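You operate a simulated robot arm through the tools that you are given. There is no shell and no other tool. Be economical: measure what you need, move in short steps, check, and stop when the job is done.

You are at the controls of a simulated two-armed robot. One attempt, no reset.

JOB
Open the low black drawer, put the low white fitting with two blue bands in the inside of the low black drawer and shut the drawer again. Then open the blue door of the grey desk, take the blue ring from the shelf inside the grey desk and put it on the shelf under the blue board and shut the door again. Then put the white coupler on the top of the grey ring bench away on the bottom shelf of the blue rack with four shelves. Then take the large blue coupler and put it on top of the roll of blue tape on the top of the grey ring bench. Then take the roll of yellow tape on the top of the small blue bench and put it away on the middle shelf of the blue rack. Then take the white thin pipe and leave it on the top of the small blue bench. The order counts. Set down upright: low white fitting with two blue bands, white coupler, large blue coupler.

Only the result counts: the job must be done as asked and must still hold three seconds after the hand-in. Knocking over, shifting, dropping, spilling or breaking anything else fails it.

ROBOT AND FRAMES
Two 7-joint arms with two-finger parallel grippers on one trunk, on a base that drives. Base frame: it is fixed to the floor where the robot stands at the start and does not move with it; the origin is under the middle of the robot, x ahead of it, y to its left, z up. Lengths are in mm, angles in rad, forces in N, time in s.
The left shoulder is at the start at [20, 138, 1030], the right one opposite. With the tool pointing down near the work surface each hand reaches from about 100 to 400 mm from the robot's upright axis, wherever it stands, measured 20 degrees to its own side. Places, roughly: blue door of the grey desk [-1700, -2100, 500]; blue ring (5x5x2 cm) [-1500, -2000, 500]; bottom shelf of the blue rack with four shelves [3000, 1100, 200]; inside of the low black drawer [700, 0, 100]; large blue coupler (5x5x8 cm) [-3400, -1600, 800]; low black drawer [600, 0, 200]; low white fitting with two blue ba (6x7x8 cm) [600, 500, 800]; middle shelf of the blue rack [-6000, -13300, 900]; roll of blue tape (9x9x5 cm) [-3400, -1900, 800]; roll of yellow tape (7x7x5 cm) [-3700, 100, 800]; shelf under the blue board (90x20 cm) [580, -1700, 540]; top of the small blue bench [-3500, -300, 800]; white coupler (5x5x8 cm) [-3300, -2200, 800]; white thin pipe (12x4x4 cm) [-3300, -4300, 800]. Payload 1.57 kg a hand.
The TCP of each hand is the grasp point between the finger pads, 30 mm short of the fingertips. In the tool frame z runs along the fingers and y along their closing line. The gripper opens to 80 mm. The fingers are 17 mm wide and 12 mm thick; the gripper's body (40 by 82 mm) begins 80 mm behind the TCP.
Orientation is that of the tool frame in the base frame, as a unit quaternion [w, x, y, z]. With the fingers straight down and closing along the base's y, the tool's x points along the base's -x, its y along +y and its z along -z.

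CONTROLS
- The arms move only by the tool step_arm. It takes "left_series", "right_series" or both (then of equal length, played together; a hand with none holds still); each is a list of rows, each an object of numbers (a shift or turn left out is 0, a gripper value left out holds the last): "jaw": the finger opening in mm, from 0 to 80; "tx", "ty", "tz": the shift along the tool's x, y, z in mm; "ax", "ay", "az": the turn, a rotation vector about the tool's x, y, z in rad. In form: [{"jaw": .., "tx": .., "ty": .., "tz": .., "ax": .., "ay": .., "az": ..}, ...]. A call has 1 to 10 rows; each row shifts and turns the commanded pose from where the row before left it, along the tool's axes as they then stand. Each row takes 0.2 s and may step no farther than 50 mm and 0.15 rad from the row before; otherwise, or with a gripper value out of range, the whole call is refused. A pose out of reach is approached as far as the arm can. The call stops where the force on the tool passes 40 N (or 10 N more than at its start, if that is more) or the arm is blocked; 0.2 s more then pass. Each finger travels about 45 mm/s and halts on what it meets, pressing with about 20 N; the grip force reading is that of the motor and also rises with nothing between the fingers. The clock runs only during rows and for 0.2 s after the last one: add rows that do not move to give the fingers time. The reply holds the time, the measured pose of the TCP, the force on the tool along the base axes, the opening and the grip force, in the units named above and with some noise, with the torque about the TCP (base axes, N m) and any sound that the robot's microphone picked up.
- Cameras (640 x 400 px; columns grow to the right, rows downward): "scene" is now at [193.2, 24.5, 922.8]; the picture's right is [0.29, -0.96, 0.00], its down [-0.54, -0.16, -0.82] and it looks along [0.79, 0.24, -0.57] (base axes); focal length 214 px, centre (320, 200). "left" rides on the left gripper at [72, 7, -122] in its tool frame; the picture's right is [-0.09, 1.00, 0.00], its down [-0.84, -0.08, -0.54] and it looks along [-0.54, -0.05, 0.84] (tool axes); focal length 238 px, centre (320, 200). "right" rides on the right gripper at [72, -7, -122] in its tool frame; the picture's right is [0.09, 1.00, 0.00], its down [-0.84, 0.08, -0.54] and it looks along [-0.54, 0.05, 0.84] (tool axes); focal length 238 px, centre (320, 200). There is no depth. A picture from a camera that has moved, and an enlarged one, comes with that camera's place and axes in the base frame and with its lens. The place of the scene camera against the robot may be out by one fixed shift of up to 18 mm in any direction.
- camera(camera): a new picture of that camera. It takes no simulated time.
- slide_trunk(by): slides the trunk up (or, below 0, down) by that many mm; the arms and the scene camera ride with it, the base frame stays. It gives what a move gives, with no picture.
- base_move(legs): drives the robot by 1 to 6 legs, each [ahead, left, turn to the left] in mm, mm and rad, along the robot's own axes; the way and the turn of a leg run together, so that a leg with both is an arc; at most 1500 mm and 3.142 rad a leg. The arms and the cameras ride along, it lands a little off, and it stops where it bumps. It gives what a move gives.
- head_to(pan, tilt): turns the head with the scene camera to pan (to the left, within 1.047 rad either way) and tilt (down, from -0.506 to 1.204), counted from straight ahead of the robot. It gives what a move gives.
- inspect(camera, box): a new picture of the part [left, top, right, bottom] of that camera's present view, enlarged. It takes no simulated time.
- sign_off(): hands the job in; it is judged then, once.

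Work in short steps. Places have to be worked out from the pictures, the camera data and where the tool is seen: move nearer, look again, correct. Check each grasp and each placing, and mend what went wrong. You have 483 turns and 226 pictures in all, those below and enlarged ones among them. Open the grippers and draw the arms clear of the work before you hand the job in, unless the task says otherwise.

The tools are called after ">>>" as name(argument=value, ...) on one line, values as JSON. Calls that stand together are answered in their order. step_arm: Moves the arms, as the interface text tells. Its arguments: {"type":"object","properties":{"left_series":{"type":"array","items":{"type":"object","properties":{"jaw":{"type":"number"},"tx":{"type":"number"},"ty":{"type":"number"},"tz":{"type":"number"},"ax":{"type":"number"},"ay":{"type":"number"},"az":{"type":"number"}}}},"right_series":{"type":"array","items":{"type":"object","properties":{"jaw":{"type":"number"},"tx":{"type":"number"},"ty":{"type":"number"},"tz":{"type":"number"},"ax":{"type":"number"},"ay":{"type":"number"},"az":{"type":"number"}}}}},"required":[]} The other tools are called the same way: slide_trunk (by) slides the trunk up or down; base_move (legs) drives the base; head_to (pan, tilt) turns the head that bears the scene camera; camera (camera) takes a picture; inspect (camera, box) takes an enlarged picture of a part of a camera's view; sign_off () hands the job in.

At the start:

```text
time: 0.0
left_position: [284.4, 369.3, 881.6]
left_orientation: [-0.237, -0.09, 0.966, -0.056]
left_force: [-0.5, 0.1, -0.4]
left_wrist_torque: [0.02, 0.03, 0.01]
left_width: 79.9
left_gripper_force: 0.0
right_position: [325.1, -15.3, 901.7]
right_orientation: [-0.255, 0.002, 0.967, 0.0]
right_force: [0.0, 0.1, -1.0]
right_wrist_torque: [-0.01, 0.01, 0.0]
right_width: 79.8
right_gripper_force: 0.0
trunk travel left (down, up): [-405.0, 835.0]
robot x, y, heading: [-2.2, 0.7, -0.001]
head pan, tilt: [0.29, 0.6]
```

scene: 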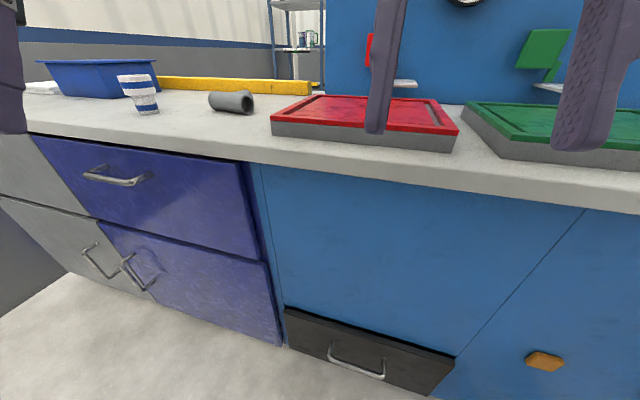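
right: 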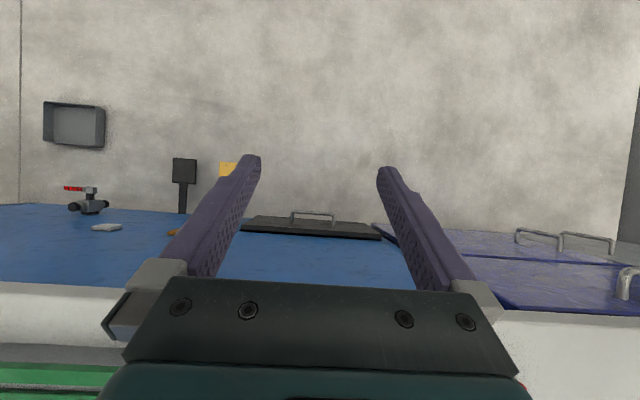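
left: 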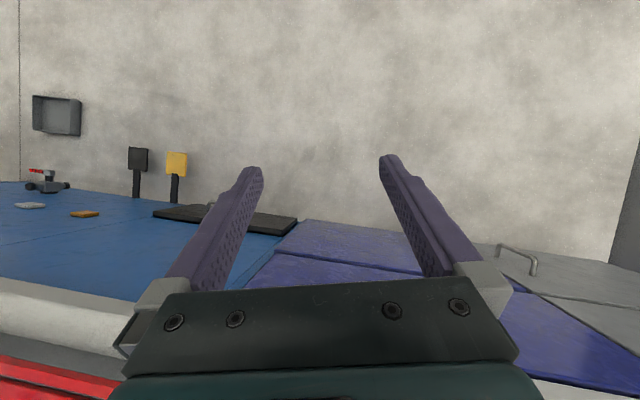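

I start by looking closely at the fitting and the drawer in the scene camera's present view.

>>> inspect(camera="scene", box=[20, 40, 280, 200])

>>> inspect(camera="scene", box=[240, 240, 500, 400])

```text
2.46 times, centred on (150, 120) of scene
camera zoom: at [193.2, 24.5, 922.8], right [0.29, -0.96, 0.0], down [-0.54, -0.16, -0.82], along [0.79, 0.24, -0.57], focal length 528 px, centre (738, 397)
```

zoom: 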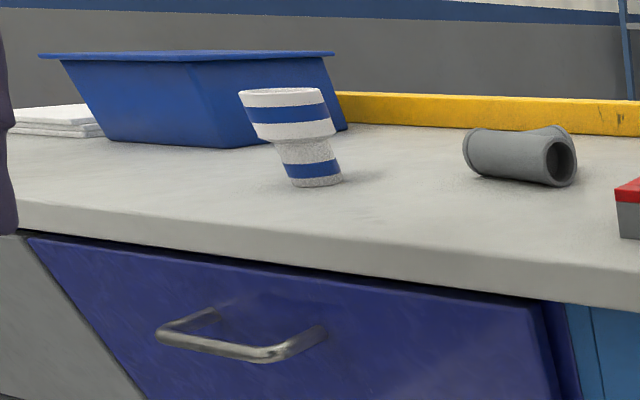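

```text
2.46 times, centred on (370, 320) of scene
camera zoom: at [193.2, 24.5, 922.8], right [0.29, -0.96, 0.0], down [-0.54, -0.16, -0.82], along [0.79, 0.24, -0.57], focal length 528 px, centre (197, -95)
```

zoom: 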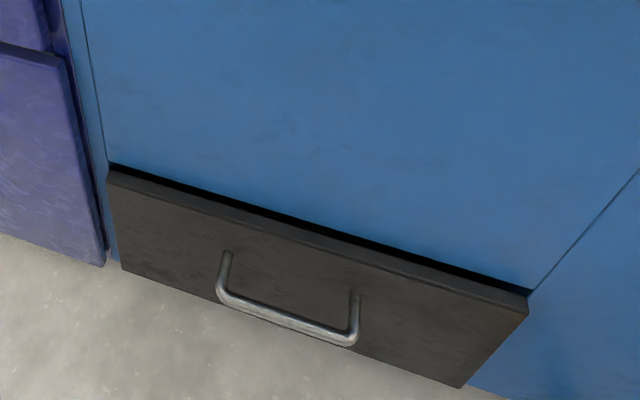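

The fitting stands upright at roughly [580,550] on a counter about 805 high. Before driving left, I look around with the head.

>>> head_to(pan=1.0, tilt=0.5)

>>> camera(camera="scene")

>>> head_to(pan=-1.0, tilt=0.5)

>>> camera(camera="scene")

```text
time: 1.1
left_position: [282.6, 370.2, 878.9]
left_orientation: [-0.241, -0.093, 0.964, -0.057]
left_force: [-1.0, 0.4, -0.8]
left_wrist_torque: [0.01, -0.02, -0.01]
left_width: 80.2
left_gripper_force: 0.0
right_position: [325.3, -14.5, 901.1]
right_orientation: [-0.256, 0.002, 0.967, 0.0]
right_force: [0.9, -0.2, 0.1]
right_wrist_torque: [0.02, 0.01, 0.01]
right_width: 79.6
right_gripper_force: 0.0
trunk travel left (down, up): [-405.0, 835.0]
robot x, y, heading: [-1.2, -0.4, 0.003]
head pan, tilt: [1.0, 0.499]
```

```text
220 pictures are left
camera scene: at [157.8, 75.7, 931.9], right [0.84, -0.54, 0.0], down [-0.26, -0.4, -0.88], along [0.47, 0.74, -0.48], focal length 214 px, centre (320, 200)
```

scene: 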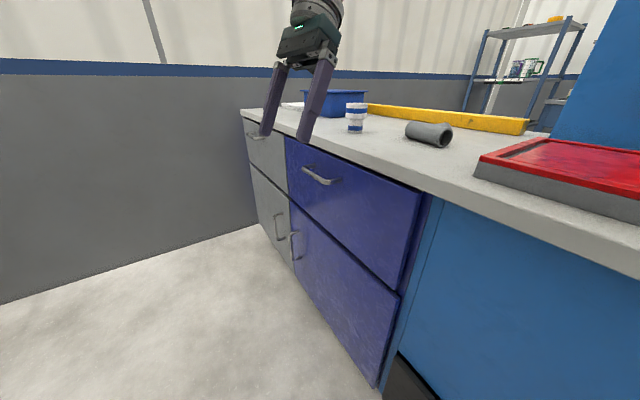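

```text
time: 3.0
left_position: [282.1, 369.6, 879.7]
left_orientation: [-0.241, -0.093, 0.965, -0.057]
left_force: [-0.1, 0.4, 0.1]
left_wrist_torque: [-0.01, 0.02, 0.01]
left_width: 79.8
left_gripper_force: 0.2
right_position: [325.2, -15.4, 900.9]
right_orientation: [-0.257, 0.001, 0.966, -0.001]
right_force: [0.2, -0.4, 0.1]
right_wrist_torque: [-0.05, -0.03, 0.02]
right_width: 80.0
right_gripper_force: 0.0
trunk travel left (down, up): [-405.0, 835.0]
robot x, y, heading: [-0.7, -0.1, -0.0]
head pan, tilt: [-1.0, 0.499]
```

```text
219 pictures are left
camera scene: at [157.8, -77.3, 931.9], right [-0.84, -0.54, 0.0], down [-0.26, 0.4, -0.88], along [0.47, -0.74, -0.48], focal length 214 px, centre (320, 200)
```

scene: 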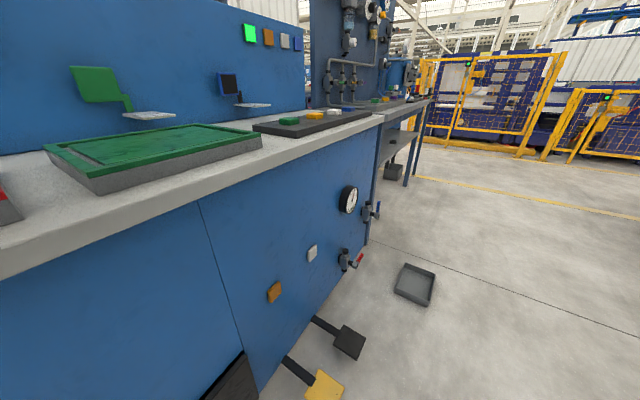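

Floor to the left is free; foot pedals and a tray lie to the right. I raise the trunk a little and drive left and then a bit ahead, toward the fitting.

>>> slide_trunk(by=60)

>>> base_move(legs=[[0, 420, 0], [120, 0, 0]])

>>> head_to(pan=0.2, tilt=0.8)

>>> camera(camera="scene")

>>> camera(camera="left")

```text
time: 4.0
left_position: [282.6, 369.1, 940.3]
left_orientation: [-0.242, -0.093, 0.964, -0.057]
left_force: [0.1, 0.3, 0.4]
left_wrist_torque: [0.03, 0.0, 0.04]
left_width: 79.9
left_gripper_force: 0.0
right_position: [325.3, -14.9, 961.8]
right_orientation: [-0.256, 0.002, 0.967, 0.001]
right_force: [0.4, -0.3, 0.4]
right_wrist_torque: [0.02, -0.03, -0.01]
right_width: 80.1
right_gripper_force: 0.1
trunk travel left (down, up): [-465.0, 775.0]
robot x, y, heading: [2.5, 2.7, 0.0]
head pan, tilt: [-1.0, 0.499]
```

```text
time: 7.4
left_position: [399.4, 793.7, 939.7]
left_orientation: [-0.241, -0.095, 0.964, -0.057]
left_force: [0.0, -0.5, 0.2]
left_wrist_torque: [-0.01, 0.05, -0.01]
left_width: 79.9
left_gripper_force: 0.0
right_position: [444.1, 409.8, 960.3]
right_orientation: [-0.257, -0.001, 0.967, 0.0]
right_force: [0.6, -0.1, -1.2]
right_wrist_torque: [0.0, 0.02, -0.02]
right_width: 79.8
right_gripper_force: 0.1
trunk travel left (down, up): [-465.0, 775.0]
robot x, y, heading: [114.6, 422.5, 0.006]
head pan, tilt: [-1.0, 0.499]
```

```text
time: 8.8
left_position: [399.2, 795.7, 939.4]
left_orientation: [-0.241, -0.095, 0.964, -0.057]
left_force: [0.2, 1.0, -0.7]
left_wrist_torque: [-0.01, 0.03, 0.02]
left_width: 79.7
left_gripper_force: 0.1
right_position: [442.9, 410.6, 962.0]
right_orientation: [-0.257, -0.001, 0.966, -0.001]
right_force: [0.1, 0.9, -0.4]
right_wrist_torque: [0.03, 0.03, 0.0]
right_width: 80.0
right_gripper_force: 0.2
trunk travel left (down, up): [-465.0, 775.0]
robot x, y, heading: [121.4, 426.0, 0.002]
head pan, tilt: [0.201, 0.799]
```

```text
218 pictures are left
camera scene: at [305.6, 439.5, 966.0], right [0.2, -0.98, 0.0], down [-0.7, -0.15, -0.7], along [0.68, 0.14, -0.72], focal length 214 px, centre (320, 200)
```

scene: 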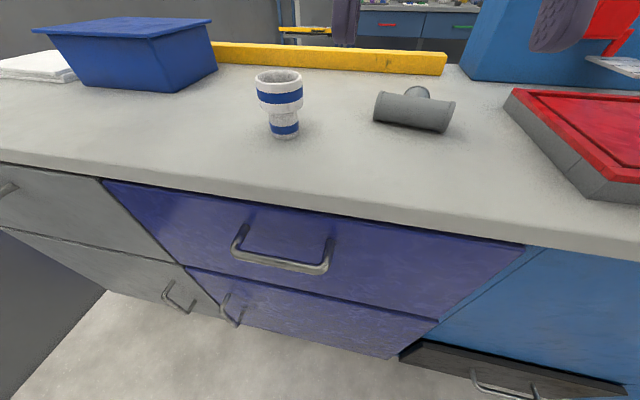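

```text
217 pictures are left
camera left: at [390.2, 809.5, 1079.7], right [-0.13, 0.99, -0.11], down [0.99, 0.14, 0.08], along [0.1, -0.1, -0.99], focal length 238 px, centre (320, 200)
```

left: 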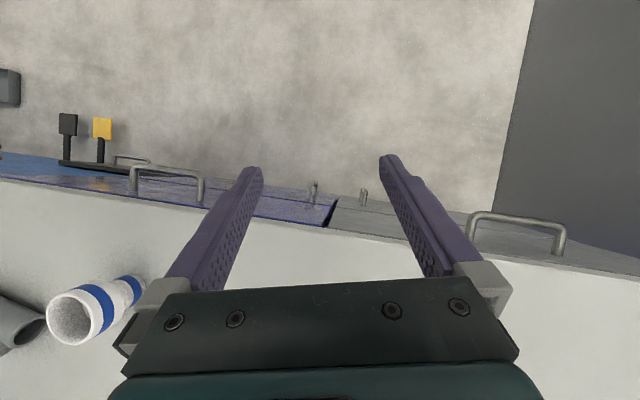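

Both views put the fitting near [572, 550] on a surface at 805. I drive 90 mm closer and turn the left tool straight down.

>>> base_move(legs=[[90, 0, 0]])

>>> step_arm(left_series=[{"ax": -0.029, "ay": -0.122, "az": 0.048, "jaw": 80}, {"ax": -0.029, "ay": -0.122, "az": 0.048}, {"ax": -0.029, "ay": -0.122, "az": 0.048}, {"ax": -0.029, "ay": -0.122, "az": 0.048}, {}])

```text
time: 9.9
left_position: [489.6, 795.5, 940.6]
left_orientation: [-0.241, -0.096, 0.964, -0.057]
left_force: [0.1, -0.2, -0.2]
left_wrist_torque: [-0.02, 0.03, 0.05]
left_width: 80.2
left_gripper_force: 0.1
right_position: [532.9, 409.1, 962.1]
right_orientation: [-0.256, -0.001, 0.967, 0.0]
right_force: [0.2, 0.0, -0.2]
right_wrist_torque: [0.01, -0.01, -0.01]
right_width: 79.9
right_gripper_force: 0.0
trunk travel left (down, up): [-465.0, 775.0]
robot x, y, heading: [204.8, 422.7, 0.003]
head pan, tilt: [0.201, 0.799]
```

```text
time: 11.1
left_position: [488.8, 794.9, 939.0]
left_orientation: [0.001, 0.0, 1.0, 0.0]
left_force: [-0.3, 0.1, 0.3]
left_wrist_torque: [0.01, -0.01, -0.01]
left_width: 79.9
left_gripper_force: 0.1
right_position: [532.6, 409.2, 960.3]
right_orientation: [-0.256, 0.0, 0.967, 0.0]
right_force: [-0.6, 0.2, 0.1]
right_wrist_torque: [0.0, -0.01, 0.01]
right_width: 80.1
right_gripper_force: 0.1
trunk travel left (down, up): [-465.0, 775.0]
robot x, y, heading: [207.9, 424.0, 0.002]
head pan, tilt: [0.201, 0.799]
```

The tool now points down. I move it sideways to just short of the fitting at height 939 and look with its camera.

>>> step_arm(left_series=[{"ty": -48, "tx": -6}, {"ty": -48, "tx": -6}, {"ty": -48, "tx": -6}, {"ty": -48, "tx": -6}, {"ty": -48, "tx": -6}, {}])

>>> camera(camera="left")

>>> camera(camera="scene")

```text
time: 12.5
left_position: [518.2, 552.4, 939.0]
left_orientation: [0.001, 0.0, 1.0, 0.0]
left_force: [0.3, 0.2, 0.2]
left_wrist_torque: [0.03, -0.02, 0.02]
left_width: 79.9
left_gripper_force: 0.1
right_position: [532.5, 409.3, 960.9]
right_orientation: [-0.256, 0.0, 0.967, 0.0]
right_force: [-0.6, 1.1, 0.0]
right_wrist_torque: [-0.02, -0.02, 0.01]
right_width: 80.0
right_gripper_force: 0.0
trunk travel left (down, up): [-465.0, 775.0]
robot x, y, heading: [205.9, 423.2, 0.002]
head pan, tilt: [0.201, 0.799]
```

```text
216 pictures are left
camera left: at [445.8, 559.5, 1060.6], right [0.09, 1.0, 0.0], down [0.84, -0.08, 0.54], along [0.54, -0.05, -0.84], focal length 238 px, centre (320, 200)
```

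left: 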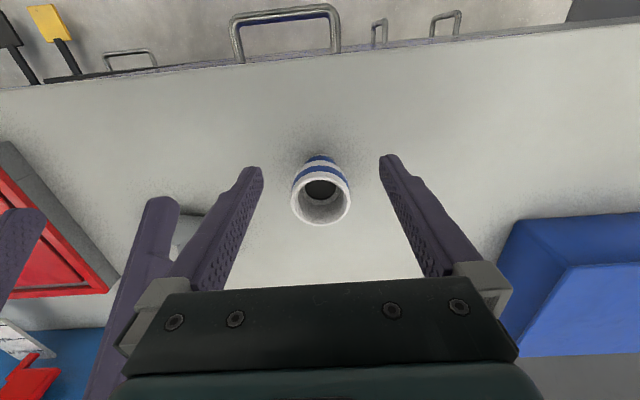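

```text
215 pictures are left
camera scene: at [395.1, 440.0, 966.0], right [0.2, -0.98, 0.0], down [-0.7, -0.15, -0.7], along [0.68, 0.14, -0.72], focal length 214 px, centre (320, 200)
```

scene: 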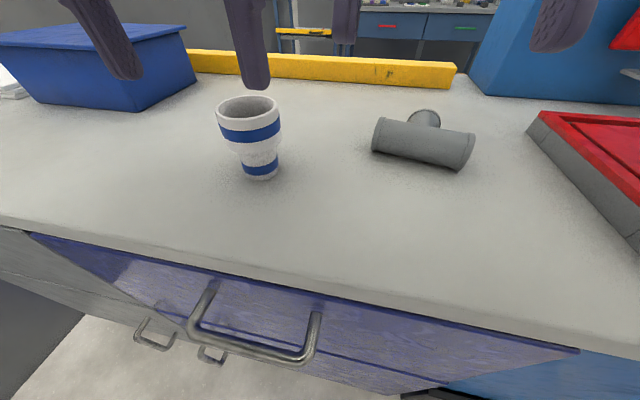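

The fitting's rim is centred near [565, 549]. I move over it, descend to about 862 and close.

>>> step_arm(left_series=[{"tx": -24, "ty": -2}, {"tx": -23, "ty": -1}, {"tz": 25}, {"tz": 25}, {"tz": 27}, {}, {"jaw": 45}, {}, {}, {}])

>>> camera(camera="left")

>>> camera(camera="scene")

```text
time: 14.7
left_position: [566.5, 551.8, 861.5]
left_orientation: [0.0, 0.0, 1.0, 0.001]
left_force: [0.4, 0.1, -0.4]
left_wrist_torque: [-0.01, 0.03, 0.01]
left_width: 56.4
left_gripper_force: 19.8
right_position: [531.7, 408.9, 960.3]
right_orientation: [-0.256, 0.0, 0.967, 0.0]
right_force: [-0.7, 0.6, -0.7]
right_wrist_torque: [0.02, -0.03, 0.01]
right_width: 79.9
right_gripper_force: 0.0
trunk travel left (down, up): [-465.0, 775.0]
robot x, y, heading: [203.8, 422.4, 0.002]
head pan, tilt: [0.201, 0.799]
```

```text
214 pictures are left
camera left: at [493.7, 558.8, 983.7], right [0.09, 1.0, 0.0], down [0.84, -0.08, 0.54], along [0.54, -0.05, -0.84], focal length 238 px, centre (320, 200)
```

left: 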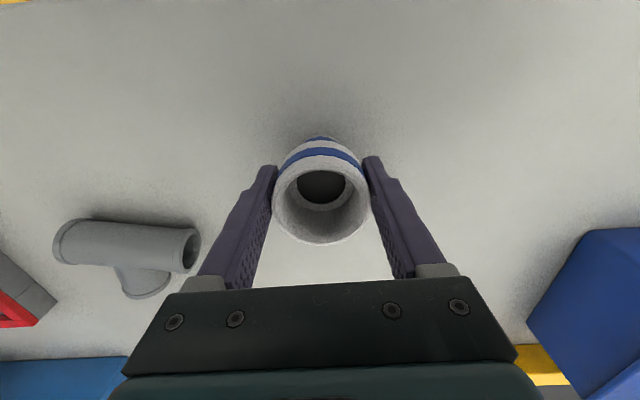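

```text
213 pictures are left
camera scene: at [395.1, 439.7, 966.0], right [0.2, -0.98, 0.0], down [-0.7, -0.15, -0.7], along [0.68, 0.14, -0.72], focal length 214 px, centre (320, 200)
```

scene: 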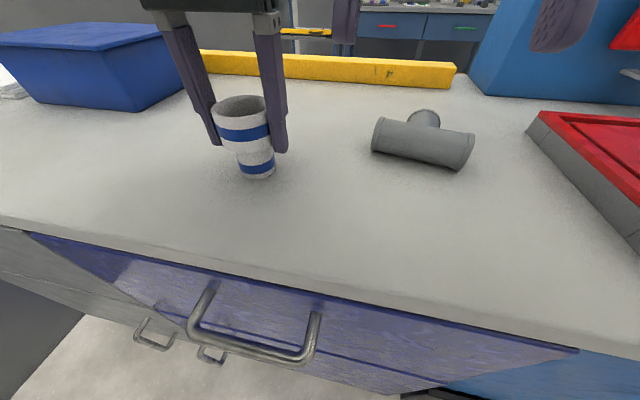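

Held at 56 mm. I lift it and check.

>>> step_arm(left_series=[{"tz": -30, "jaw": 40}, {"tz": -40}, {"tz": -40}, {}])

>>> camera(camera="scene")

```text
time: 15.7
left_position: [564.7, 551.6, 971.8]
left_orientation: [0.0, 0.0, 1.0, 0.0]
left_force: [0.1, 0.0, -0.9]
left_wrist_torque: [0.01, 0.01, -0.03]
left_width: 56.2
left_gripper_force: 20.3
right_position: [534.1, 410.1, 960.3]
right_orientation: [-0.256, 0.0, 0.967, 0.0]
right_force: [0.3, 0.7, -1.4]
right_wrist_torque: [0.04, 0.0, -0.01]
right_width: 80.0
right_gripper_force: 0.1
trunk travel left (down, up): [-465.0, 775.0]
robot x, y, heading: [206.0, 420.6, 0.007]
head pan, tilt: [0.201, 0.799]
```

```text
212 pictures are left
camera scene: at [395.1, 439.7, 965.9], right [0.2, -0.98, 0.0], down [-0.7, -0.15, -0.7], along [0.68, 0.14, -0.72], focal length 214 px, centre (320, 200)
```

scene: 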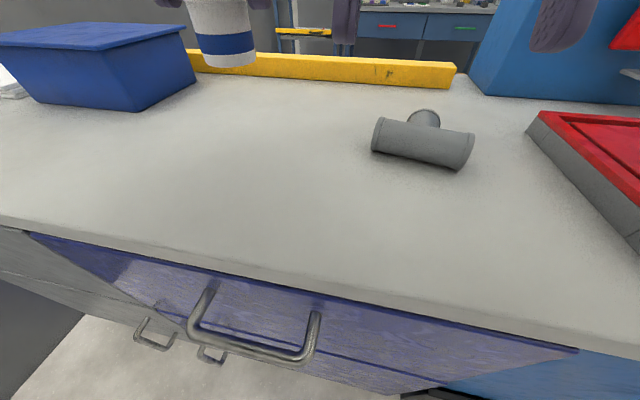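

Lifted cleanly. I drive back 450 and right 310, then look at the drawer.

>>> base_move(legs=[[-450, 0, 0], [0, -310, 0]])

>>> slide_trunk(by=-300)

>>> head_to(pan=-0.2, tilt=0.5)

>>> camera(camera="scene")

```text
time: 20.2
left_position: [117.2, 236.4, 972.3]
left_orientation: [0.0, -0.004, 1.0, 0.0]
left_force: [-0.5, -0.1, -0.1]
left_wrist_torque: [-0.01, 0.03, 0.0]
left_width: 55.9
left_gripper_force: 19.8
right_position: [85.4, 94.3, 960.0]
right_orientation: [-0.256, -0.005, 0.967, -0.002]
right_force: [0.7, 0.3, 0.2]
right_wrist_torque: [-0.03, -0.01, 0.04]
right_width: 80.0
right_gripper_force: 0.1
trunk travel left (down, up): [-465.0, 775.0]
robot x, y, heading: [-237.9, 104.8, 0.006]
head pan, tilt: [0.201, 0.799]
```

```text
time: 23.2
left_position: [117.2, 238.4, 673.0]
left_orientation: [0.001, -0.004, 1.0, 0.0]
left_force: [-0.7, -0.2, -0.5]
left_wrist_torque: [0.0, 0.01, 0.0]
left_width: 56.3
left_gripper_force: 20.2
right_position: [85.1, 94.5, 660.5]
right_orientation: [-0.257, -0.005, 0.966, -0.001]
right_force: [0.3, 1.0, -0.5]
right_wrist_torque: [0.0, -0.01, 0.0]
right_width: 79.7
right_gripper_force: 0.1
trunk travel left (down, up): [-165.0, 1075.0]
robot x, y, heading: [-238.4, 106.3, 0.009]
head pan, tilt: [0.201, 0.799]
```

```text
time: 24.1
left_position: [117.8, 235.9, 673.0]
left_orientation: [0.001, -0.004, 1.0, -0.001]
left_force: [0.1, 0.0, -0.5]
left_wrist_torque: [0.02, -0.02, 0.01]
left_width: 56.0
left_gripper_force: 19.7
right_position: [84.5, 94.1, 660.0]
right_orientation: [-0.256, -0.004, 0.967, -0.001]
right_force: [0.7, -0.1, 0.2]
right_wrist_torque: [-0.01, -0.01, -0.02]
right_width: 79.9
right_gripper_force: 0.1
trunk travel left (down, up): [-165.0, 1075.0]
robot x, y, heading: [-240.5, 109.5, 0.01]
head pan, tilt: [-0.201, 0.499]
```

```text
211 pictures are left
camera scene: at [-41.4, 89.0, 691.9], right [-0.19, -0.98, 0.0], down [-0.47, 0.09, -0.88], along [0.86, -0.16, -0.48], focal length 214 px, centre (320, 200)
```

scene: 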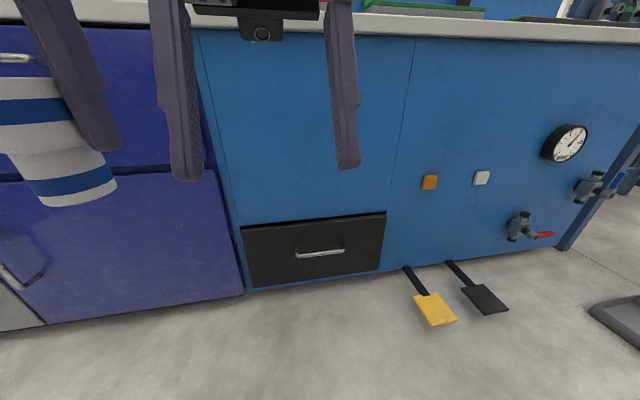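

The drawer's handle is a horizontal bar near [431, 0, 249], its face near x=467. I move the right hand a bit right and turn it to point forward, slightly down, closing vertically.

>>> step_arm(right_series=[{"ty": -45, "jaw": 60}, {"ty": -45}, {"ax": -0.0883, "ay": -0.0883, "az": 0.075}, {"ax": -0.0883, "ay": -0.0883, "az": 0.075}, {"ax": -0.0883, "ay": -0.0883, "az": 0.075}, {"ax": -0.0883, "ay": -0.0883, "az": 0.075}, {"ax": -0.0883, "ay": -0.0883, "az": 0.075}, {"ax": -0.0883, "ay": -0.0883, "az": 0.075}, {"ax": -0.0883, "ay": -0.0883, "az": 0.075}])

>>> step_arm(right_series=[{"ax": -0.0883, "ay": -0.0883, "az": 0.075}, {"ax": -0.0883, "ay": -0.0883, "az": 0.075}, {"ax": -0.0883, "ay": -0.0883, "az": 0.075}, {"ax": -0.0883, "ay": -0.0883, "az": 0.075}, {"ax": -0.0883, "ay": -0.0883, "az": 0.075}, {"ax": -0.0883, "ay": -0.0883, "az": 0.075}, {"ax": -0.0883, "ay": -0.0883, "az": 0.075}, {"ax": -0.0883, "ay": -0.0883, "az": 0.075}, {}])

```text
time: 26.1
left_position: [117.8, 236.9, 671.5]
left_orientation: [-0.001, -0.005, 1.0, 0.001]
left_force: [0.2, -0.1, -1.3]
left_wrist_torque: [-0.03, -0.02, 0.02]
left_width: 55.8
left_gripper_force: 20.1
right_position: [83.5, 0.1, 643.7]
right_orientation: [0.04, 0.33, 0.921, 0.202]
right_force: [0.1, 0.3, 0.8]
right_wrist_torque: [0.0, 0.02, 0.0]
right_width: 60.2
right_gripper_force: 0.1
trunk travel left (down, up): [-165.0, 1075.0]
robot x, y, heading: [-241.2, 103.8, 0.013]
head pan, tilt: [-0.201, 0.499]
```

```text
time: 28.1
left_position: [117.2, 236.6, 672.3]
left_orientation: [-0.001, -0.005, 1.0, 0.001]
left_force: [0.2, -1.4, 0.1]
left_wrist_torque: [0.02, -0.02, 0.0]
left_width: 56.1
left_gripper_force: 20.0
right_position: [138.5, 10.1, 663.9]
right_orientation: [0.402, 0.586, 0.575, 0.405]
right_force: [-0.1, -0.7, 0.1]
right_wrist_torque: [0.03, 0.01, 0.03]
right_width: 59.9
right_gripper_force: 0.0
right hand out of reach, approached as far as the arm can: row 3, 4, 5, 6
trunk travel left (down, up): [-165.0, 1075.0]
robot x, y, heading: [-241.9, 102.0, 0.01]
head pan, tilt: [-0.201, 0.499]
```

The right hand now points forward. I lower the trunk fully and step the right hand down.

>>> slide_trunk(by=-160)

>>> step_arm(right_series=[{"ty": -40, "tz": 15}, {"ty": -40, "tz": 15}, {"ty": -40, "tz": 15}, {"ty": -40, "tz": 15}, {}])

```text
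time: 29.9
left_position: [118.5, 237.1, 511.5]
left_orientation: [0.0, -0.005, 1.0, 0.0]
left_force: [0.0, -0.6, -1.8]
left_wrist_torque: [0.0, 0.02, -0.03]
left_width: 55.6
left_gripper_force: 20.1
right_position: [138.5, 12.8, 504.7]
right_orientation: [0.4, 0.584, 0.579, 0.405]
right_force: [-0.1, -0.6, -0.1]
right_wrist_torque: [-0.01, 0.01, 0.05]
right_width: 59.9
right_gripper_force: 0.1
trunk travel left (down, up): [-5.0, 1235.0]
robot x, y, heading: [-240.0, 102.0, 0.016]
head pan, tilt: [-0.201, 0.499]
```

```text
time: 30.4
left_position: [118.7, 236.7, 512.9]
left_orientation: [-0.001, -0.005, 1.0, 0.0]
left_force: [0.1, -0.2, -1.7]
left_wrist_torque: [-0.02, 0.01, -0.01]
left_width: 55.7
left_gripper_force: 19.9
right_position: [124.5, -45.3, 412.1]
right_orientation: [0.388, 0.668, 0.54, 0.334]
right_force: [0.3, 0.4, 0.1]
right_wrist_torque: [0.02, -0.02, -0.02]
right_width: 60.2
right_gripper_force: 0.1
trunk travel left (down, up): [-5.0, 1235.0]
robot x, y, heading: [-236.4, 104.0, 0.013]
head pan, tilt: [-0.201, 0.499]
stopped in row 2 (right hand): the arm was blocked; the commanded pose is now the measured one
```

The right arm got blocked; I look at it.

>>> head_to(pan=-0.2, tilt=0.9)

>>> camera(camera="scene")

>>> camera(camera="right")

```text
time: 31.2
left_position: [118.2, 237.5, 511.9]
left_orientation: [0.001, -0.005, 1.0, 0.0]
left_force: [-1.0, 0.0, 0.3]
left_wrist_torque: [0.0, 0.01, -0.02]
left_width: 55.7
left_gripper_force: 19.6
right_position: [125.7, -46.0, 411.7]
right_orientation: [0.388, 0.667, 0.54, 0.335]
right_force: [0.2, -0.6, 0.0]
right_wrist_torque: [-0.03, 0.01, 0.02]
right_width: 59.9
right_gripper_force: 0.0
trunk travel left (down, up): [-5.0, 1235.0]
robot x, y, heading: [-238.8, 105.5, 0.013]
head pan, tilt: [-0.201, 0.901]
```

```text
210 pictures are left
camera scene: at [-56.6, 91.8, 498.1], right [-0.19, -0.98, 0.0], down [-0.77, 0.15, -0.62], along [0.61, -0.12, -0.78], focal length 214 px, centre (320, 200)
```

scene: 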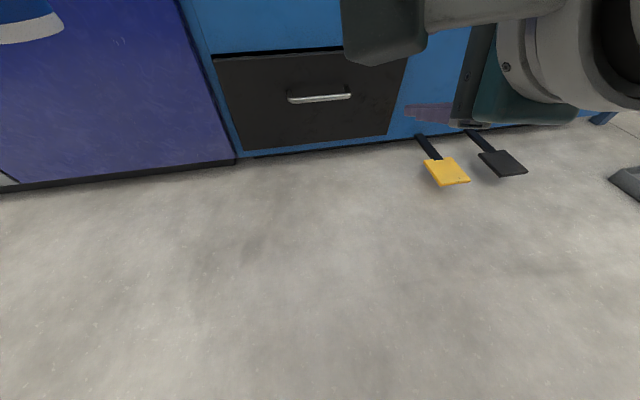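

```text
209 pictures are left
camera right: at [31.5, 44.5, 465.1], right [0.48, -0.02, 0.88], down [-0.6, -0.74, 0.3], along [0.65, -0.67, -0.37], focal length 238 px, centre (320, 200)
```

right: 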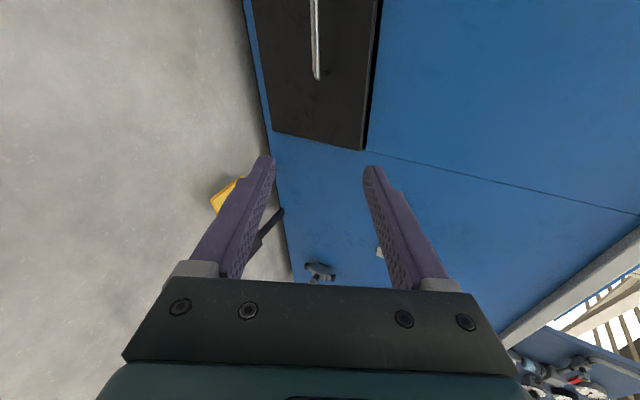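

The pointing-forward posture folds badly here. I raise the trunk again and instead point the right hand straight down with its fingers closing along x.

>>> slide_trunk(by=120)

>>> step_arm(right_series=[{"ax": 0.135, "ay": 0.0101, "az": -0.0237}, {"ax": 0.135, "ay": 0.0101, "az": -0.0237}, {"ax": 0.135, "ay": 0.0101, "az": -0.0237}, {"ax": 0.135, "ay": 0.0101, "az": -0.0237}, {"ax": 0.135, "ay": 0.0101, "az": -0.0237}, {"ax": 0.135, "ay": 0.0101, "az": -0.0237}, {"ax": 0.135, "ay": 0.0101, "az": -0.0237}, {"ax": 0.135, "ay": 0.0101, "az": -0.0237}, {}])

```text
time: 32.7
left_position: [117.3, 236.5, 632.4]
left_orientation: [0.0, -0.005, 1.0, 0.0]
left_force: [-0.4, 0.6, -1.1]
left_wrist_torque: [0.01, 0.01, 0.01]
left_width: 55.7
left_gripper_force: 19.9
right_position: [125.7, -46.0, 530.9]
right_orientation: [0.388, 0.667, 0.541, 0.335]
right_force: [-0.6, -0.6, -0.4]
right_wrist_torque: [0.0, -0.03, -0.03]
right_width: 60.0
right_gripper_force: 0.0
trunk travel left (down, up): [-125.0, 1115.0]
robot x, y, heading: [-236.1, 107.0, 0.01]
head pan, tilt: [-0.201, 0.901]
```

```text
time: 34.7
left_position: [117.9, 237.4, 630.7]
left_orientation: [0.0, -0.004, 1.0, 0.0]
left_force: [-0.2, 0.4, -0.6]
left_wrist_torque: [0.01, -0.01, -0.01]
left_width: 55.6
left_gripper_force: 20.2
right_position: [126.0, -46.3, 533.0]
right_orientation: [-0.003, 0.707, 0.707, -0.001]
right_force: [-0.4, -0.2, -0.6]
right_wrist_torque: [-0.02, -0.02, 0.04]
right_width: 59.7
right_gripper_force: 0.1
trunk travel left (down, up): [-125.0, 1115.0]
robot x, y, heading: [-238.3, 107.5, 0.01]
head pan, tilt: [-0.201, 0.901]
```

Straight down, the gripper body would hit the cabinet face, so I tilt the hand 30 degrees forward and lower the trunk.

>>> step_arm(right_series=[{"ax": -0.13, "tx": 10}, {"ax": -0.13, "tx": 10}, {"ax": -0.13, "tx": 10}, {"ax": -0.13, "tx": 10, "jaw": 45}, {}])

>>> slide_trunk(by=-120)

>>> step_arm(right_series=[{"tz": 30, "ty": -18}, {"tz": 30, "ty": -18}, {"tz": 20, "ty": -12}, {}])

>>> camera(camera="right")

>>> camera(camera="scene")

```text
time: 35.9
left_position: [118.8, 237.2, 632.5]
left_orientation: [0.0, -0.004, 1.0, 0.0]
left_force: [0.6, -0.1, -0.6]
left_wrist_torque: [0.02, 0.01, 0.01]
left_width: 55.6
left_gripper_force: 20.1
right_position: [125.6, -5.9, 532.6]
right_orientation: [0.18, 0.684, 0.683, 0.182]
right_force: [-0.5, 0.0, -0.1]
right_wrist_torque: [0.01, -0.02, 0.0]
right_width: 44.9
right_gripper_force: 0.1
trunk travel left (down, up): [-125.0, 1115.0]
robot x, y, heading: [-236.7, 108.1, 0.014]
head pan, tilt: [-0.201, 0.901]
```

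```text
time: 37.4
left_position: [117.7, 237.8, 511.9]
left_orientation: [0.0, -0.005, 1.0, 0.0]
left_force: [0.5, 0.3, -1.2]
left_wrist_torque: [0.0, 0.0, -0.03]
left_width: 55.7
left_gripper_force: 19.6
right_position: [125.4, -5.4, 411.4]
right_orientation: [0.179, 0.684, 0.684, 0.181]
right_force: [0.2, -0.2, 0.2]
right_wrist_torque: [-0.01, 0.04, -0.02]
right_width: 45.3
right_gripper_force: 0.0
trunk travel left (down, up): [-5.0, 1235.0]
robot x, y, heading: [-241.9, 105.1, 0.015]
head pan, tilt: [-0.201, 0.901]
```

```text
time: 38.4
left_position: [117.6, 237.3, 512.7]
left_orientation: [0.001, -0.004, 1.0, 0.0]
left_force: [0.1, 0.1, -0.7]
left_wrist_torque: [-0.01, 0.05, 0.01]
left_width: 55.9
left_gripper_force: 20.3
right_position: [124.8, -6.1, 317.3]
right_orientation: [0.181, 0.684, 0.683, 0.181]
right_force: [-0.2, -0.2, 0.0]
right_wrist_torque: [-0.02, -0.01, -0.01]
right_width: 44.9
right_gripper_force: 0.0
trunk travel left (down, up): [-5.0, 1235.0]
robot x, y, heading: [-236.9, 103.2, 0.008]
head pan, tilt: [-0.201, 0.901]
```

```text
208 pictures are left
camera right: at [59.6, 65.8, 419.9], right [0.87, 0.09, 0.49], down [-0.2, -0.84, 0.51], along [0.46, -0.54, -0.71], focal length 238 px, centre (320, 200)
```

right: 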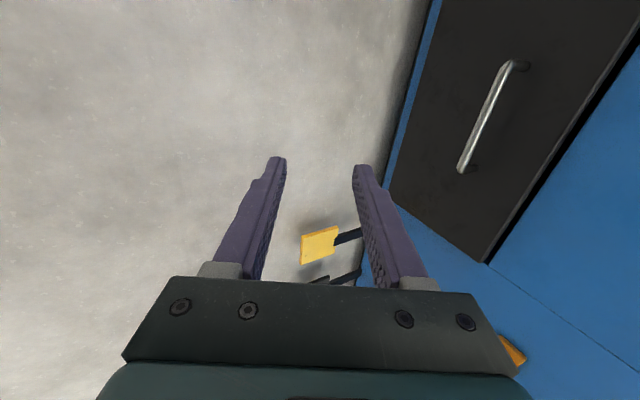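

```text
207 pictures are left
camera scene: at [-56.6, 91.7, 498.1], right [-0.19, -0.98, 0.0], down [-0.77, 0.15, -0.62], along [0.61, -0.12, -0.78], focal length 214 px, centre (320, 200)
```

scene: 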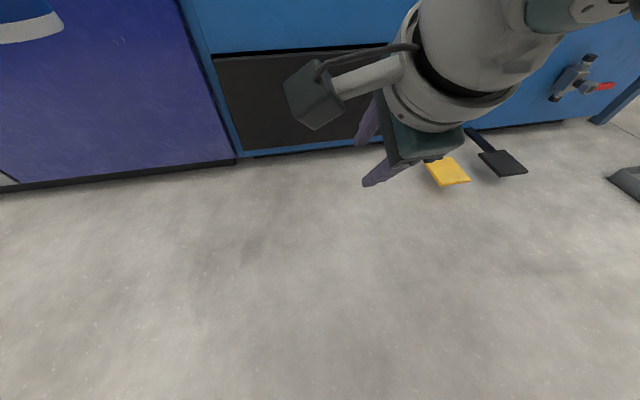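

The bar spans y from -72 to +67 at z about 240. I drive ahead 240 and look again with the right camera.

>>> base_move(legs=[[240, 0, -0.01]])

>>> camera(camera="right")

```text
time: 40.2
left_position: [358.4, 234.9, 513.0]
left_orientation: [-0.002, 0.001, 1.0, 0.0]
left_force: [0.4, 0.2, -1.5]
left_wrist_torque: [-0.03, 0.02, -0.03]
left_width: 55.1
left_gripper_force: 20.0
right_position: [364.4, -8.6, 318.1]
right_orientation: [0.18, 0.688, 0.68, 0.18]
right_force: [-0.4, -0.3, 1.0]
right_wrist_torque: [-0.02, -0.01, -0.05]
right_width: 45.0
right_gripper_force: 0.1
trunk travel left (down, up): [-5.0, 1235.0]
robot x, y, heading: [3.3, 103.6, 0.002]
head pan, tilt: [-0.201, 0.901]
```

```text
206 pictures are left
camera right: at [298.4, 64.3, 419.7], right [0.87, 0.08, 0.49], down [-0.21, -0.84, 0.51], along [0.45, -0.54, -0.71], focal length 238 px, centre (320, 200)
```

right: 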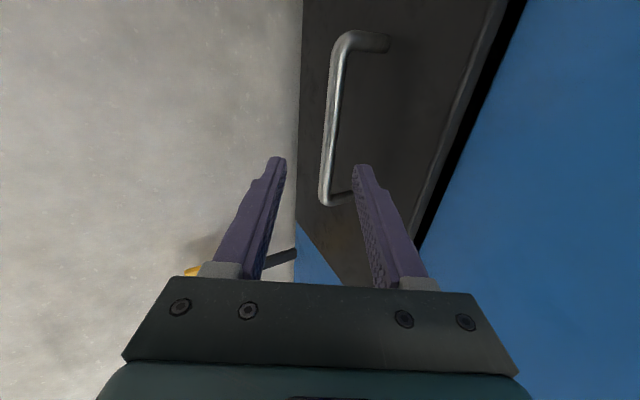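

Triangulating the two right-hand views puts the bar at x≈415, z≈246. I approach partway along the fingers with the jaw at 34 and check.

>>> step_arm(right_series=[{"ty": 8, "jaw": 34}, {"tz": 25}, {"tz": 18}, {}])

>>> camera(camera="right")

```text
time: 41.2
left_position: [360.0, 235.3, 511.7]
left_orientation: [0.0, 0.001, 1.0, 0.0]
left_force: [0.3, -0.3, -0.3]
left_wrist_torque: [-0.03, -0.03, 0.04]
left_width: 55.4
left_gripper_force: 20.1
right_position: [393.6, -7.4, 284.4]
right_orientation: [0.181, 0.687, 0.68, 0.181]
right_force: [0.0, 0.0, -1.8]
right_wrist_torque: [-0.01, 0.04, -0.01]
right_width: 34.1
right_gripper_force: 0.1
trunk travel left (down, up): [-5.0, 1235.0]
robot x, y, heading: [6.3, 107.0, -0.0]
head pan, tilt: [-0.201, 0.901]
```

```text
205 pictures are left
camera right: at [328.0, 65.2, 386.2], right [0.87, 0.08, 0.49], down [-0.21, -0.84, 0.51], along [0.45, -0.54, -0.71], focal length 238 px, centre (320, 200)
```

right: 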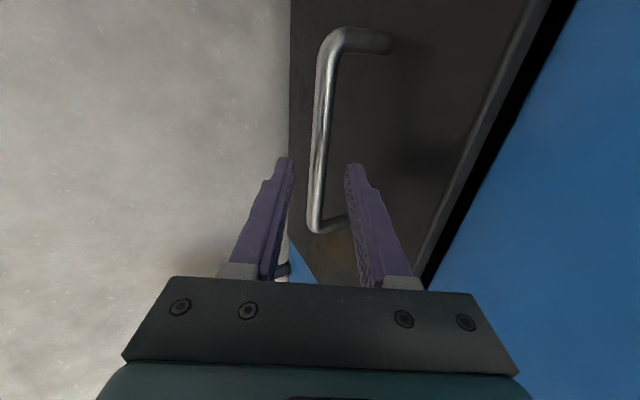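

The bar runs between the two fingers. I go 30 mm further and close.

>>> step_arm(right_series=[{"tz": 15}, {"tz": 15}, {}, {"jaw": 0}, {}, {}, {}])

>>> camera(camera="right")

```text
time: 42.8
left_position: [360.3, 234.4, 512.2]
left_orientation: [0.0, 0.001, 1.0, 0.0]
left_force: [0.2, 0.1, -0.1]
left_wrist_torque: [-0.02, 0.02, 0.01]
left_width: 55.4
left_gripper_force: 20.3
right_position: [408.8, -7.6, 256.3]
right_orientation: [0.18, 0.687, 0.681, 0.18]
right_force: [0.3, -0.6, -4.3]
right_wrist_torque: [-0.17, 0.01, 0.48]
right_width: 12.9
right_gripper_force: 30.0
trunk travel left (down, up): [-5.0, 1235.0]
robot x, y, heading: [-0.9, 107.1, 0.001]
head pan, tilt: [-0.201, 0.901]
```

```text
204 pictures are left
camera right: at [343.0, 64.8, 359.5], right [0.87, 0.08, 0.49], down [-0.21, -0.84, 0.51], along [0.45, -0.54, -0.71], focal length 238 px, centre (320, 200)
```

right: 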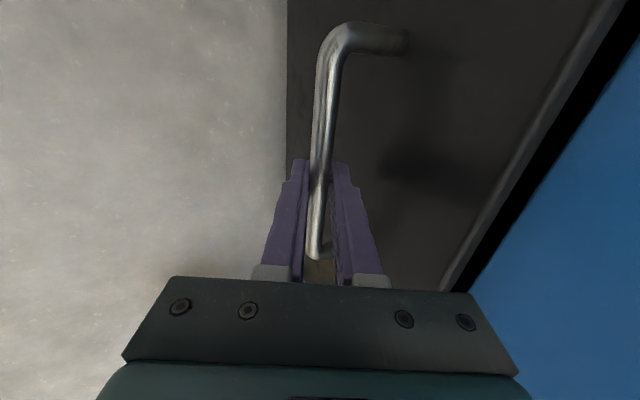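

The bar is gripped (12.9 mm). I pull by driving back 200 mm.

>>> base_move(legs=[[-200, 0, 0]])

>>> camera(camera="scene")

```text
time: 44.4
left_position: [167.1, 235.0, 512.0]
left_orientation: [0.0, 0.001, 1.0, 0.0]
left_force: [0.8, 0.5, 0.5]
left_wrist_torque: [0.02, 0.0, 0.0]
left_width: 55.3
left_gripper_force: 20.1
right_position: [214.0, -7.2, 257.3]
right_orientation: [0.181, 0.688, 0.679, 0.181]
right_force: [1.7, 1.1, -5.5]
right_wrist_torque: [0.26, 0.09, 0.76]
right_width: 12.6
right_gripper_force: 29.8
trunk travel left (down, up): [-5.0, 1235.0]
robot x, y, heading: [-195.1, 109.4, -0.004]
head pan, tilt: [-0.201, 0.901]
```

```text
203 pictures are left
camera scene: at [-9.5, 91.8, 498.0], right [-0.2, -0.98, 0.0], down [-0.77, 0.16, -0.62], along [0.61, -0.12, -0.78], focal length 214 px, centre (320, 200)
```

scene: 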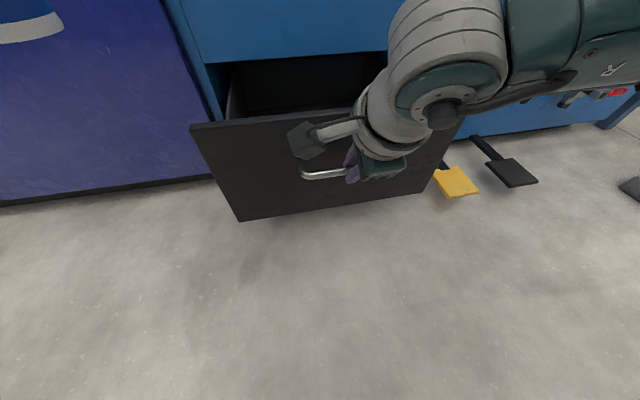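

It opened by 195 mm. I pull another 80 mm.

>>> base_move(legs=[[-80, 0, 0]])

>>> camera(camera="scene")

```text
time: 45.5
left_position: [88.7, 233.6, 514.0]
left_orientation: [0.0, 0.001, 1.0, -0.001]
left_force: [-0.1, 0.8, -1.6]
left_wrist_torque: [-0.01, 0.06, 0.01]
left_width: 54.8
left_gripper_force: 19.7
right_position: [137.6, -7.1, 257.7]
right_orientation: [0.18, 0.687, 0.681, 0.181]
right_force: [2.9, 0.4, -1.0]
right_wrist_torque: [0.27, 0.07, 0.79]
right_width: 13.0
right_gripper_force: 30.0
trunk travel left (down, up): [-5.0, 1235.0]
robot x, y, heading: [-267.1, 108.2, 0.0]
head pan, tilt: [-0.201, 0.901]
```

```text
202 pictures are left
camera scene: at [-87.4, 91.7, 498.2], right [-0.2, -0.98, 0.0], down [-0.77, 0.16, -0.62], along [0.61, -0.12, -0.78], focal length 214 px, centre (320, 200)
```

scene: 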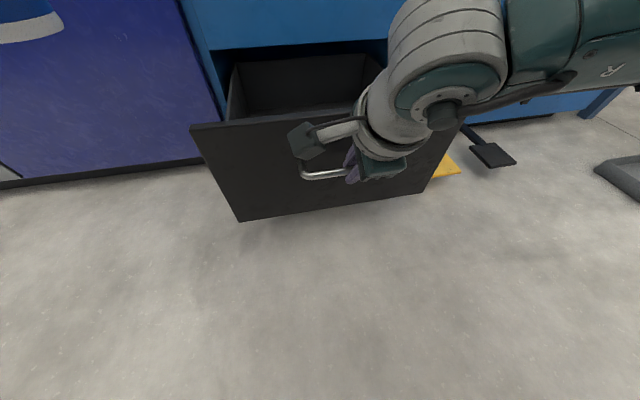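

The drawer is open 271 mm, enough. I release the handle and draw the right hand back, up and to the right.

>>> step_arm(right_series=[{"jaw": 45}, {}, {}, {"tz": -40}, {"tz": -50}, {"tz": -50, "tx": -30}, {"tz": -45, "tx": -40}, {"tx": -45}, {"tx": -45}, {}])

>>> camera(camera="scene")

```text
refused: row 6 steps farther than a row can; nothing moved
```

```text
201 pictures are left
camera scene: at [-87.4, 91.7, 498.2], right [-0.2, -0.98, 0.0], down [-0.77, 0.16, -0.62], along [0.61, -0.12, -0.78], focal length 214 px, centre (320, 200)
```

scene: 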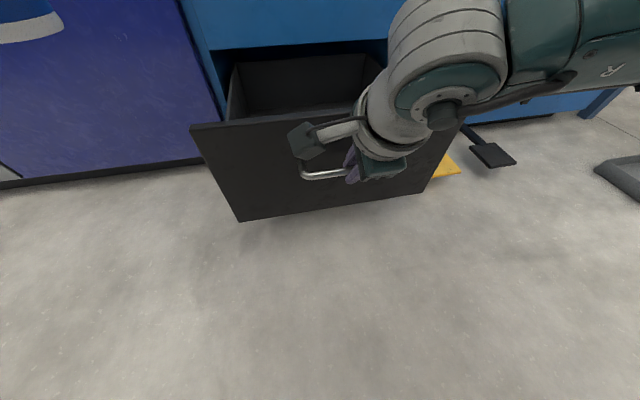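

Combined steps were too long; I repeat with shorter rows.

>>> step_arm(right_series=[{"jaw": 45}, {}, {}, {"tz": -40}, {"tz": -50}, {"tz": -40, "tx": -25}, {"tz": -40, "tx": -25}, {"tx": -45}, {"tx": -45}, {}])

>>> camera(camera="scene")

```text
time: 47.7
left_position: [86.0, 234.3, 511.8]
left_orientation: [0.0, 0.001, 1.0, 0.0]
left_force: [-0.5, -0.1, -1.3]
left_wrist_torque: [0.0, 0.03, -0.01]
left_width: 55.4
left_gripper_force: 20.4
right_position: [50.9, -146.6, 405.3]
right_orientation: [0.179, 0.688, 0.68, 0.18]
right_force: [0.2, 0.6, -0.1]
right_wrist_torque: [0.0, -0.01, -0.02]
right_width: 44.8
right_gripper_force: 0.1
trunk travel left (down, up): [-5.0, 1235.0]
robot x, y, heading: [-269.7, 108.1, -0.003]
head pan, tilt: [-0.201, 0.901]
```

```text
200 pictures are left
camera scene: at [-89.8, 92.2, 498.1], right [-0.2, -0.98, 0.0], down [-0.77, 0.16, -0.62], along [0.61, -0.12, -0.78], focal length 214 px, centre (320, 200)
```

scene: 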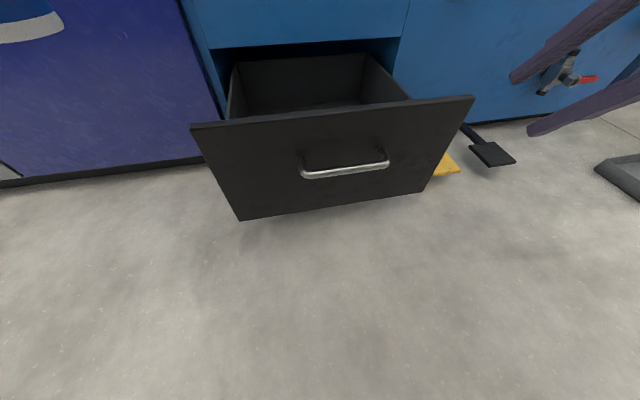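

The drawer interior is visible. I drive right 60 and ahead 190, then look into it with the left hand's camera.

>>> base_move(legs=[[0, -60, 0], [185, 0, 0]])

>>> step_arm(left_series=[{"ty": -40}, {"ty": -30, "tx": -25}, {"tx": -10}, {}])

>>> camera(camera="left")

>>> camera(camera="scene")

```text
time: 49.8
left_position: [269.9, 172.6, 512.1]
left_orientation: [-0.001, 0.002, 1.0, -0.001]
left_force: [-0.3, -0.1, -0.7]
left_wrist_torque: [-0.03, 0.01, -0.01]
left_width: 55.3
left_gripper_force: 20.2
right_position: [231.3, -209.1, 403.6]
right_orientation: [0.178, 0.688, 0.68, 0.179]
right_force: [0.5, -0.4, 0.3]
right_wrist_torque: [-0.02, -0.01, -0.01]
right_width: 45.0
right_gripper_force: 0.1
trunk travel left (down, up): [-5.0, 1235.0]
robot x, y, heading: [-84.3, 45.2, -0.001]
head pan, tilt: [-0.201, 0.901]
```

```text
time: 50.8
left_position: [306.0, 101.6, 513.4]
left_orientation: [0.0, 0.003, 1.0, 0.0]
left_force: [-0.9, 0.2, -1.0]
left_wrist_torque: [0.04, 0.0, -0.02]
left_width: 55.1
left_gripper_force: 20.0
right_position: [234.0, -208.8, 404.6]
right_orientation: [0.18, 0.688, 0.68, 0.179]
right_force: [-0.1, 0.1, 0.0]
right_wrist_torque: [-0.01, -0.01, 0.01]
right_width: 45.0
right_gripper_force: 0.0
trunk travel left (down, up): [-5.0, 1235.0]
robot x, y, heading: [-87.6, 45.3, -0.002]
head pan, tilt: [-0.201, 0.901]
```

```text
199 pictures are left
camera left: at [234.4, 108.2, 635.3], right [0.1, 1.0, 0.0], down [0.84, -0.08, 0.54], along [0.54, -0.05, -0.84], focal length 238 px, centre (320, 200)
```

left: 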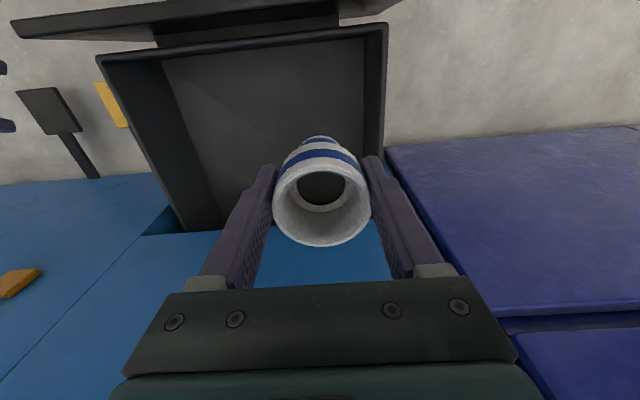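

```text
198 pictures are left
camera scene: at [94.8, 29.6, 498.0], right [-0.2, -0.98, 0.0], down [-0.77, 0.16, -0.62], along [0.61, -0.12, -0.78], focal length 214 px, centre (320, 200)
```

scene: 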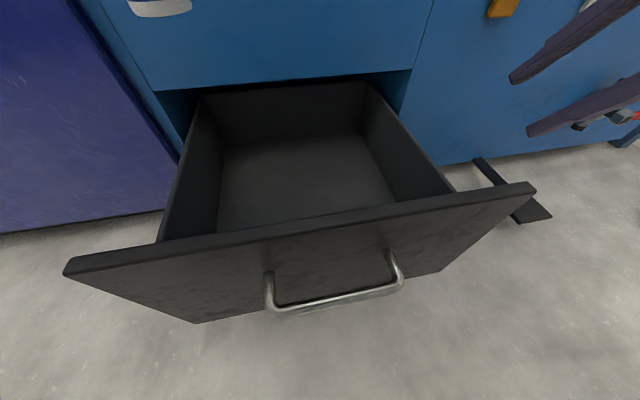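

The box inside spans about y -150..180, with its floor at roughly z 190. I shift to [320, 80] and lower to 290 before checking.

>>> step_arm(left_series=[{"ty": -20, "tx": -14}, {"tz": 45}, {"tz": 45}, {"tz": 45}, {"tz": 45}, {"tz": 40}, {}])

>>> camera(camera="left")

>>> camera(camera="scene")

```text
time: 52.4
left_position: [319.2, 84.5, 289.4]
left_orientation: [0.0, 0.002, 1.0, -0.001]
left_force: [0.1, -0.1, -0.1]
left_wrist_torque: [-0.03, 0.02, 0.01]
left_width: 54.7
left_gripper_force: 20.5
right_position: [234.4, -209.2, 405.2]
right_orientation: [0.18, 0.688, 0.68, 0.181]
right_force: [-0.8, 0.0, -0.5]
right_wrist_torque: [0.0, -0.03, -0.01]
right_width: 45.2
right_gripper_force: 0.0
trunk travel left (down, up): [-5.0, 1235.0]
robot x, y, heading: [-87.0, 42.5, -0.002]
head pan, tilt: [-0.201, 0.901]
```

```text
197 pictures are left
camera left: at [247.9, 90.5, 411.7], right [0.1, 1.0, 0.0], down [0.84, -0.08, 0.54], along [0.54, -0.05, -0.84], focal length 238 px, centre (320, 200)
```

left: 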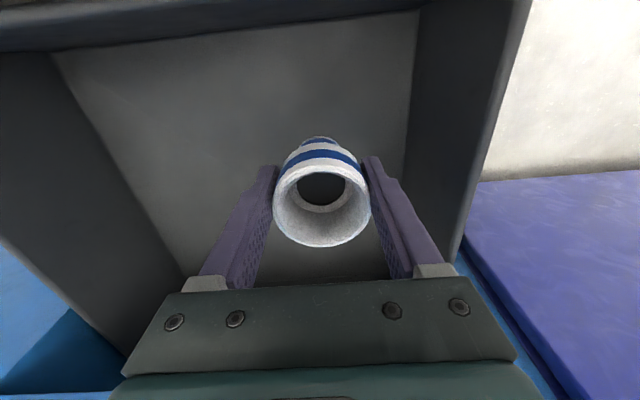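

```text
196 pictures are left
camera scene: at [95.6, 29.6, 498.1], right [-0.2, -0.98, 0.0], down [-0.77, 0.16, -0.62], along [0.61, -0.12, -0.78], focal length 214 px, centre (320, 200)
```

scene: 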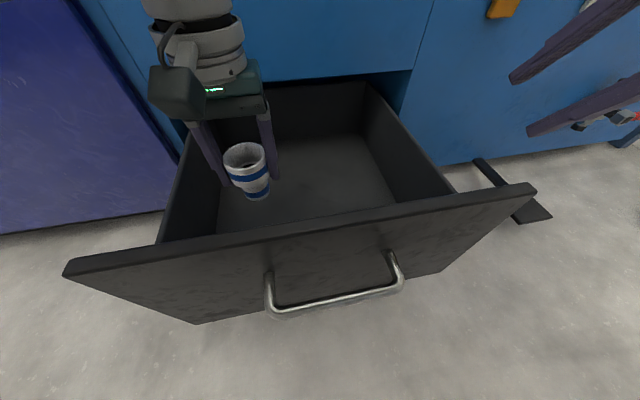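

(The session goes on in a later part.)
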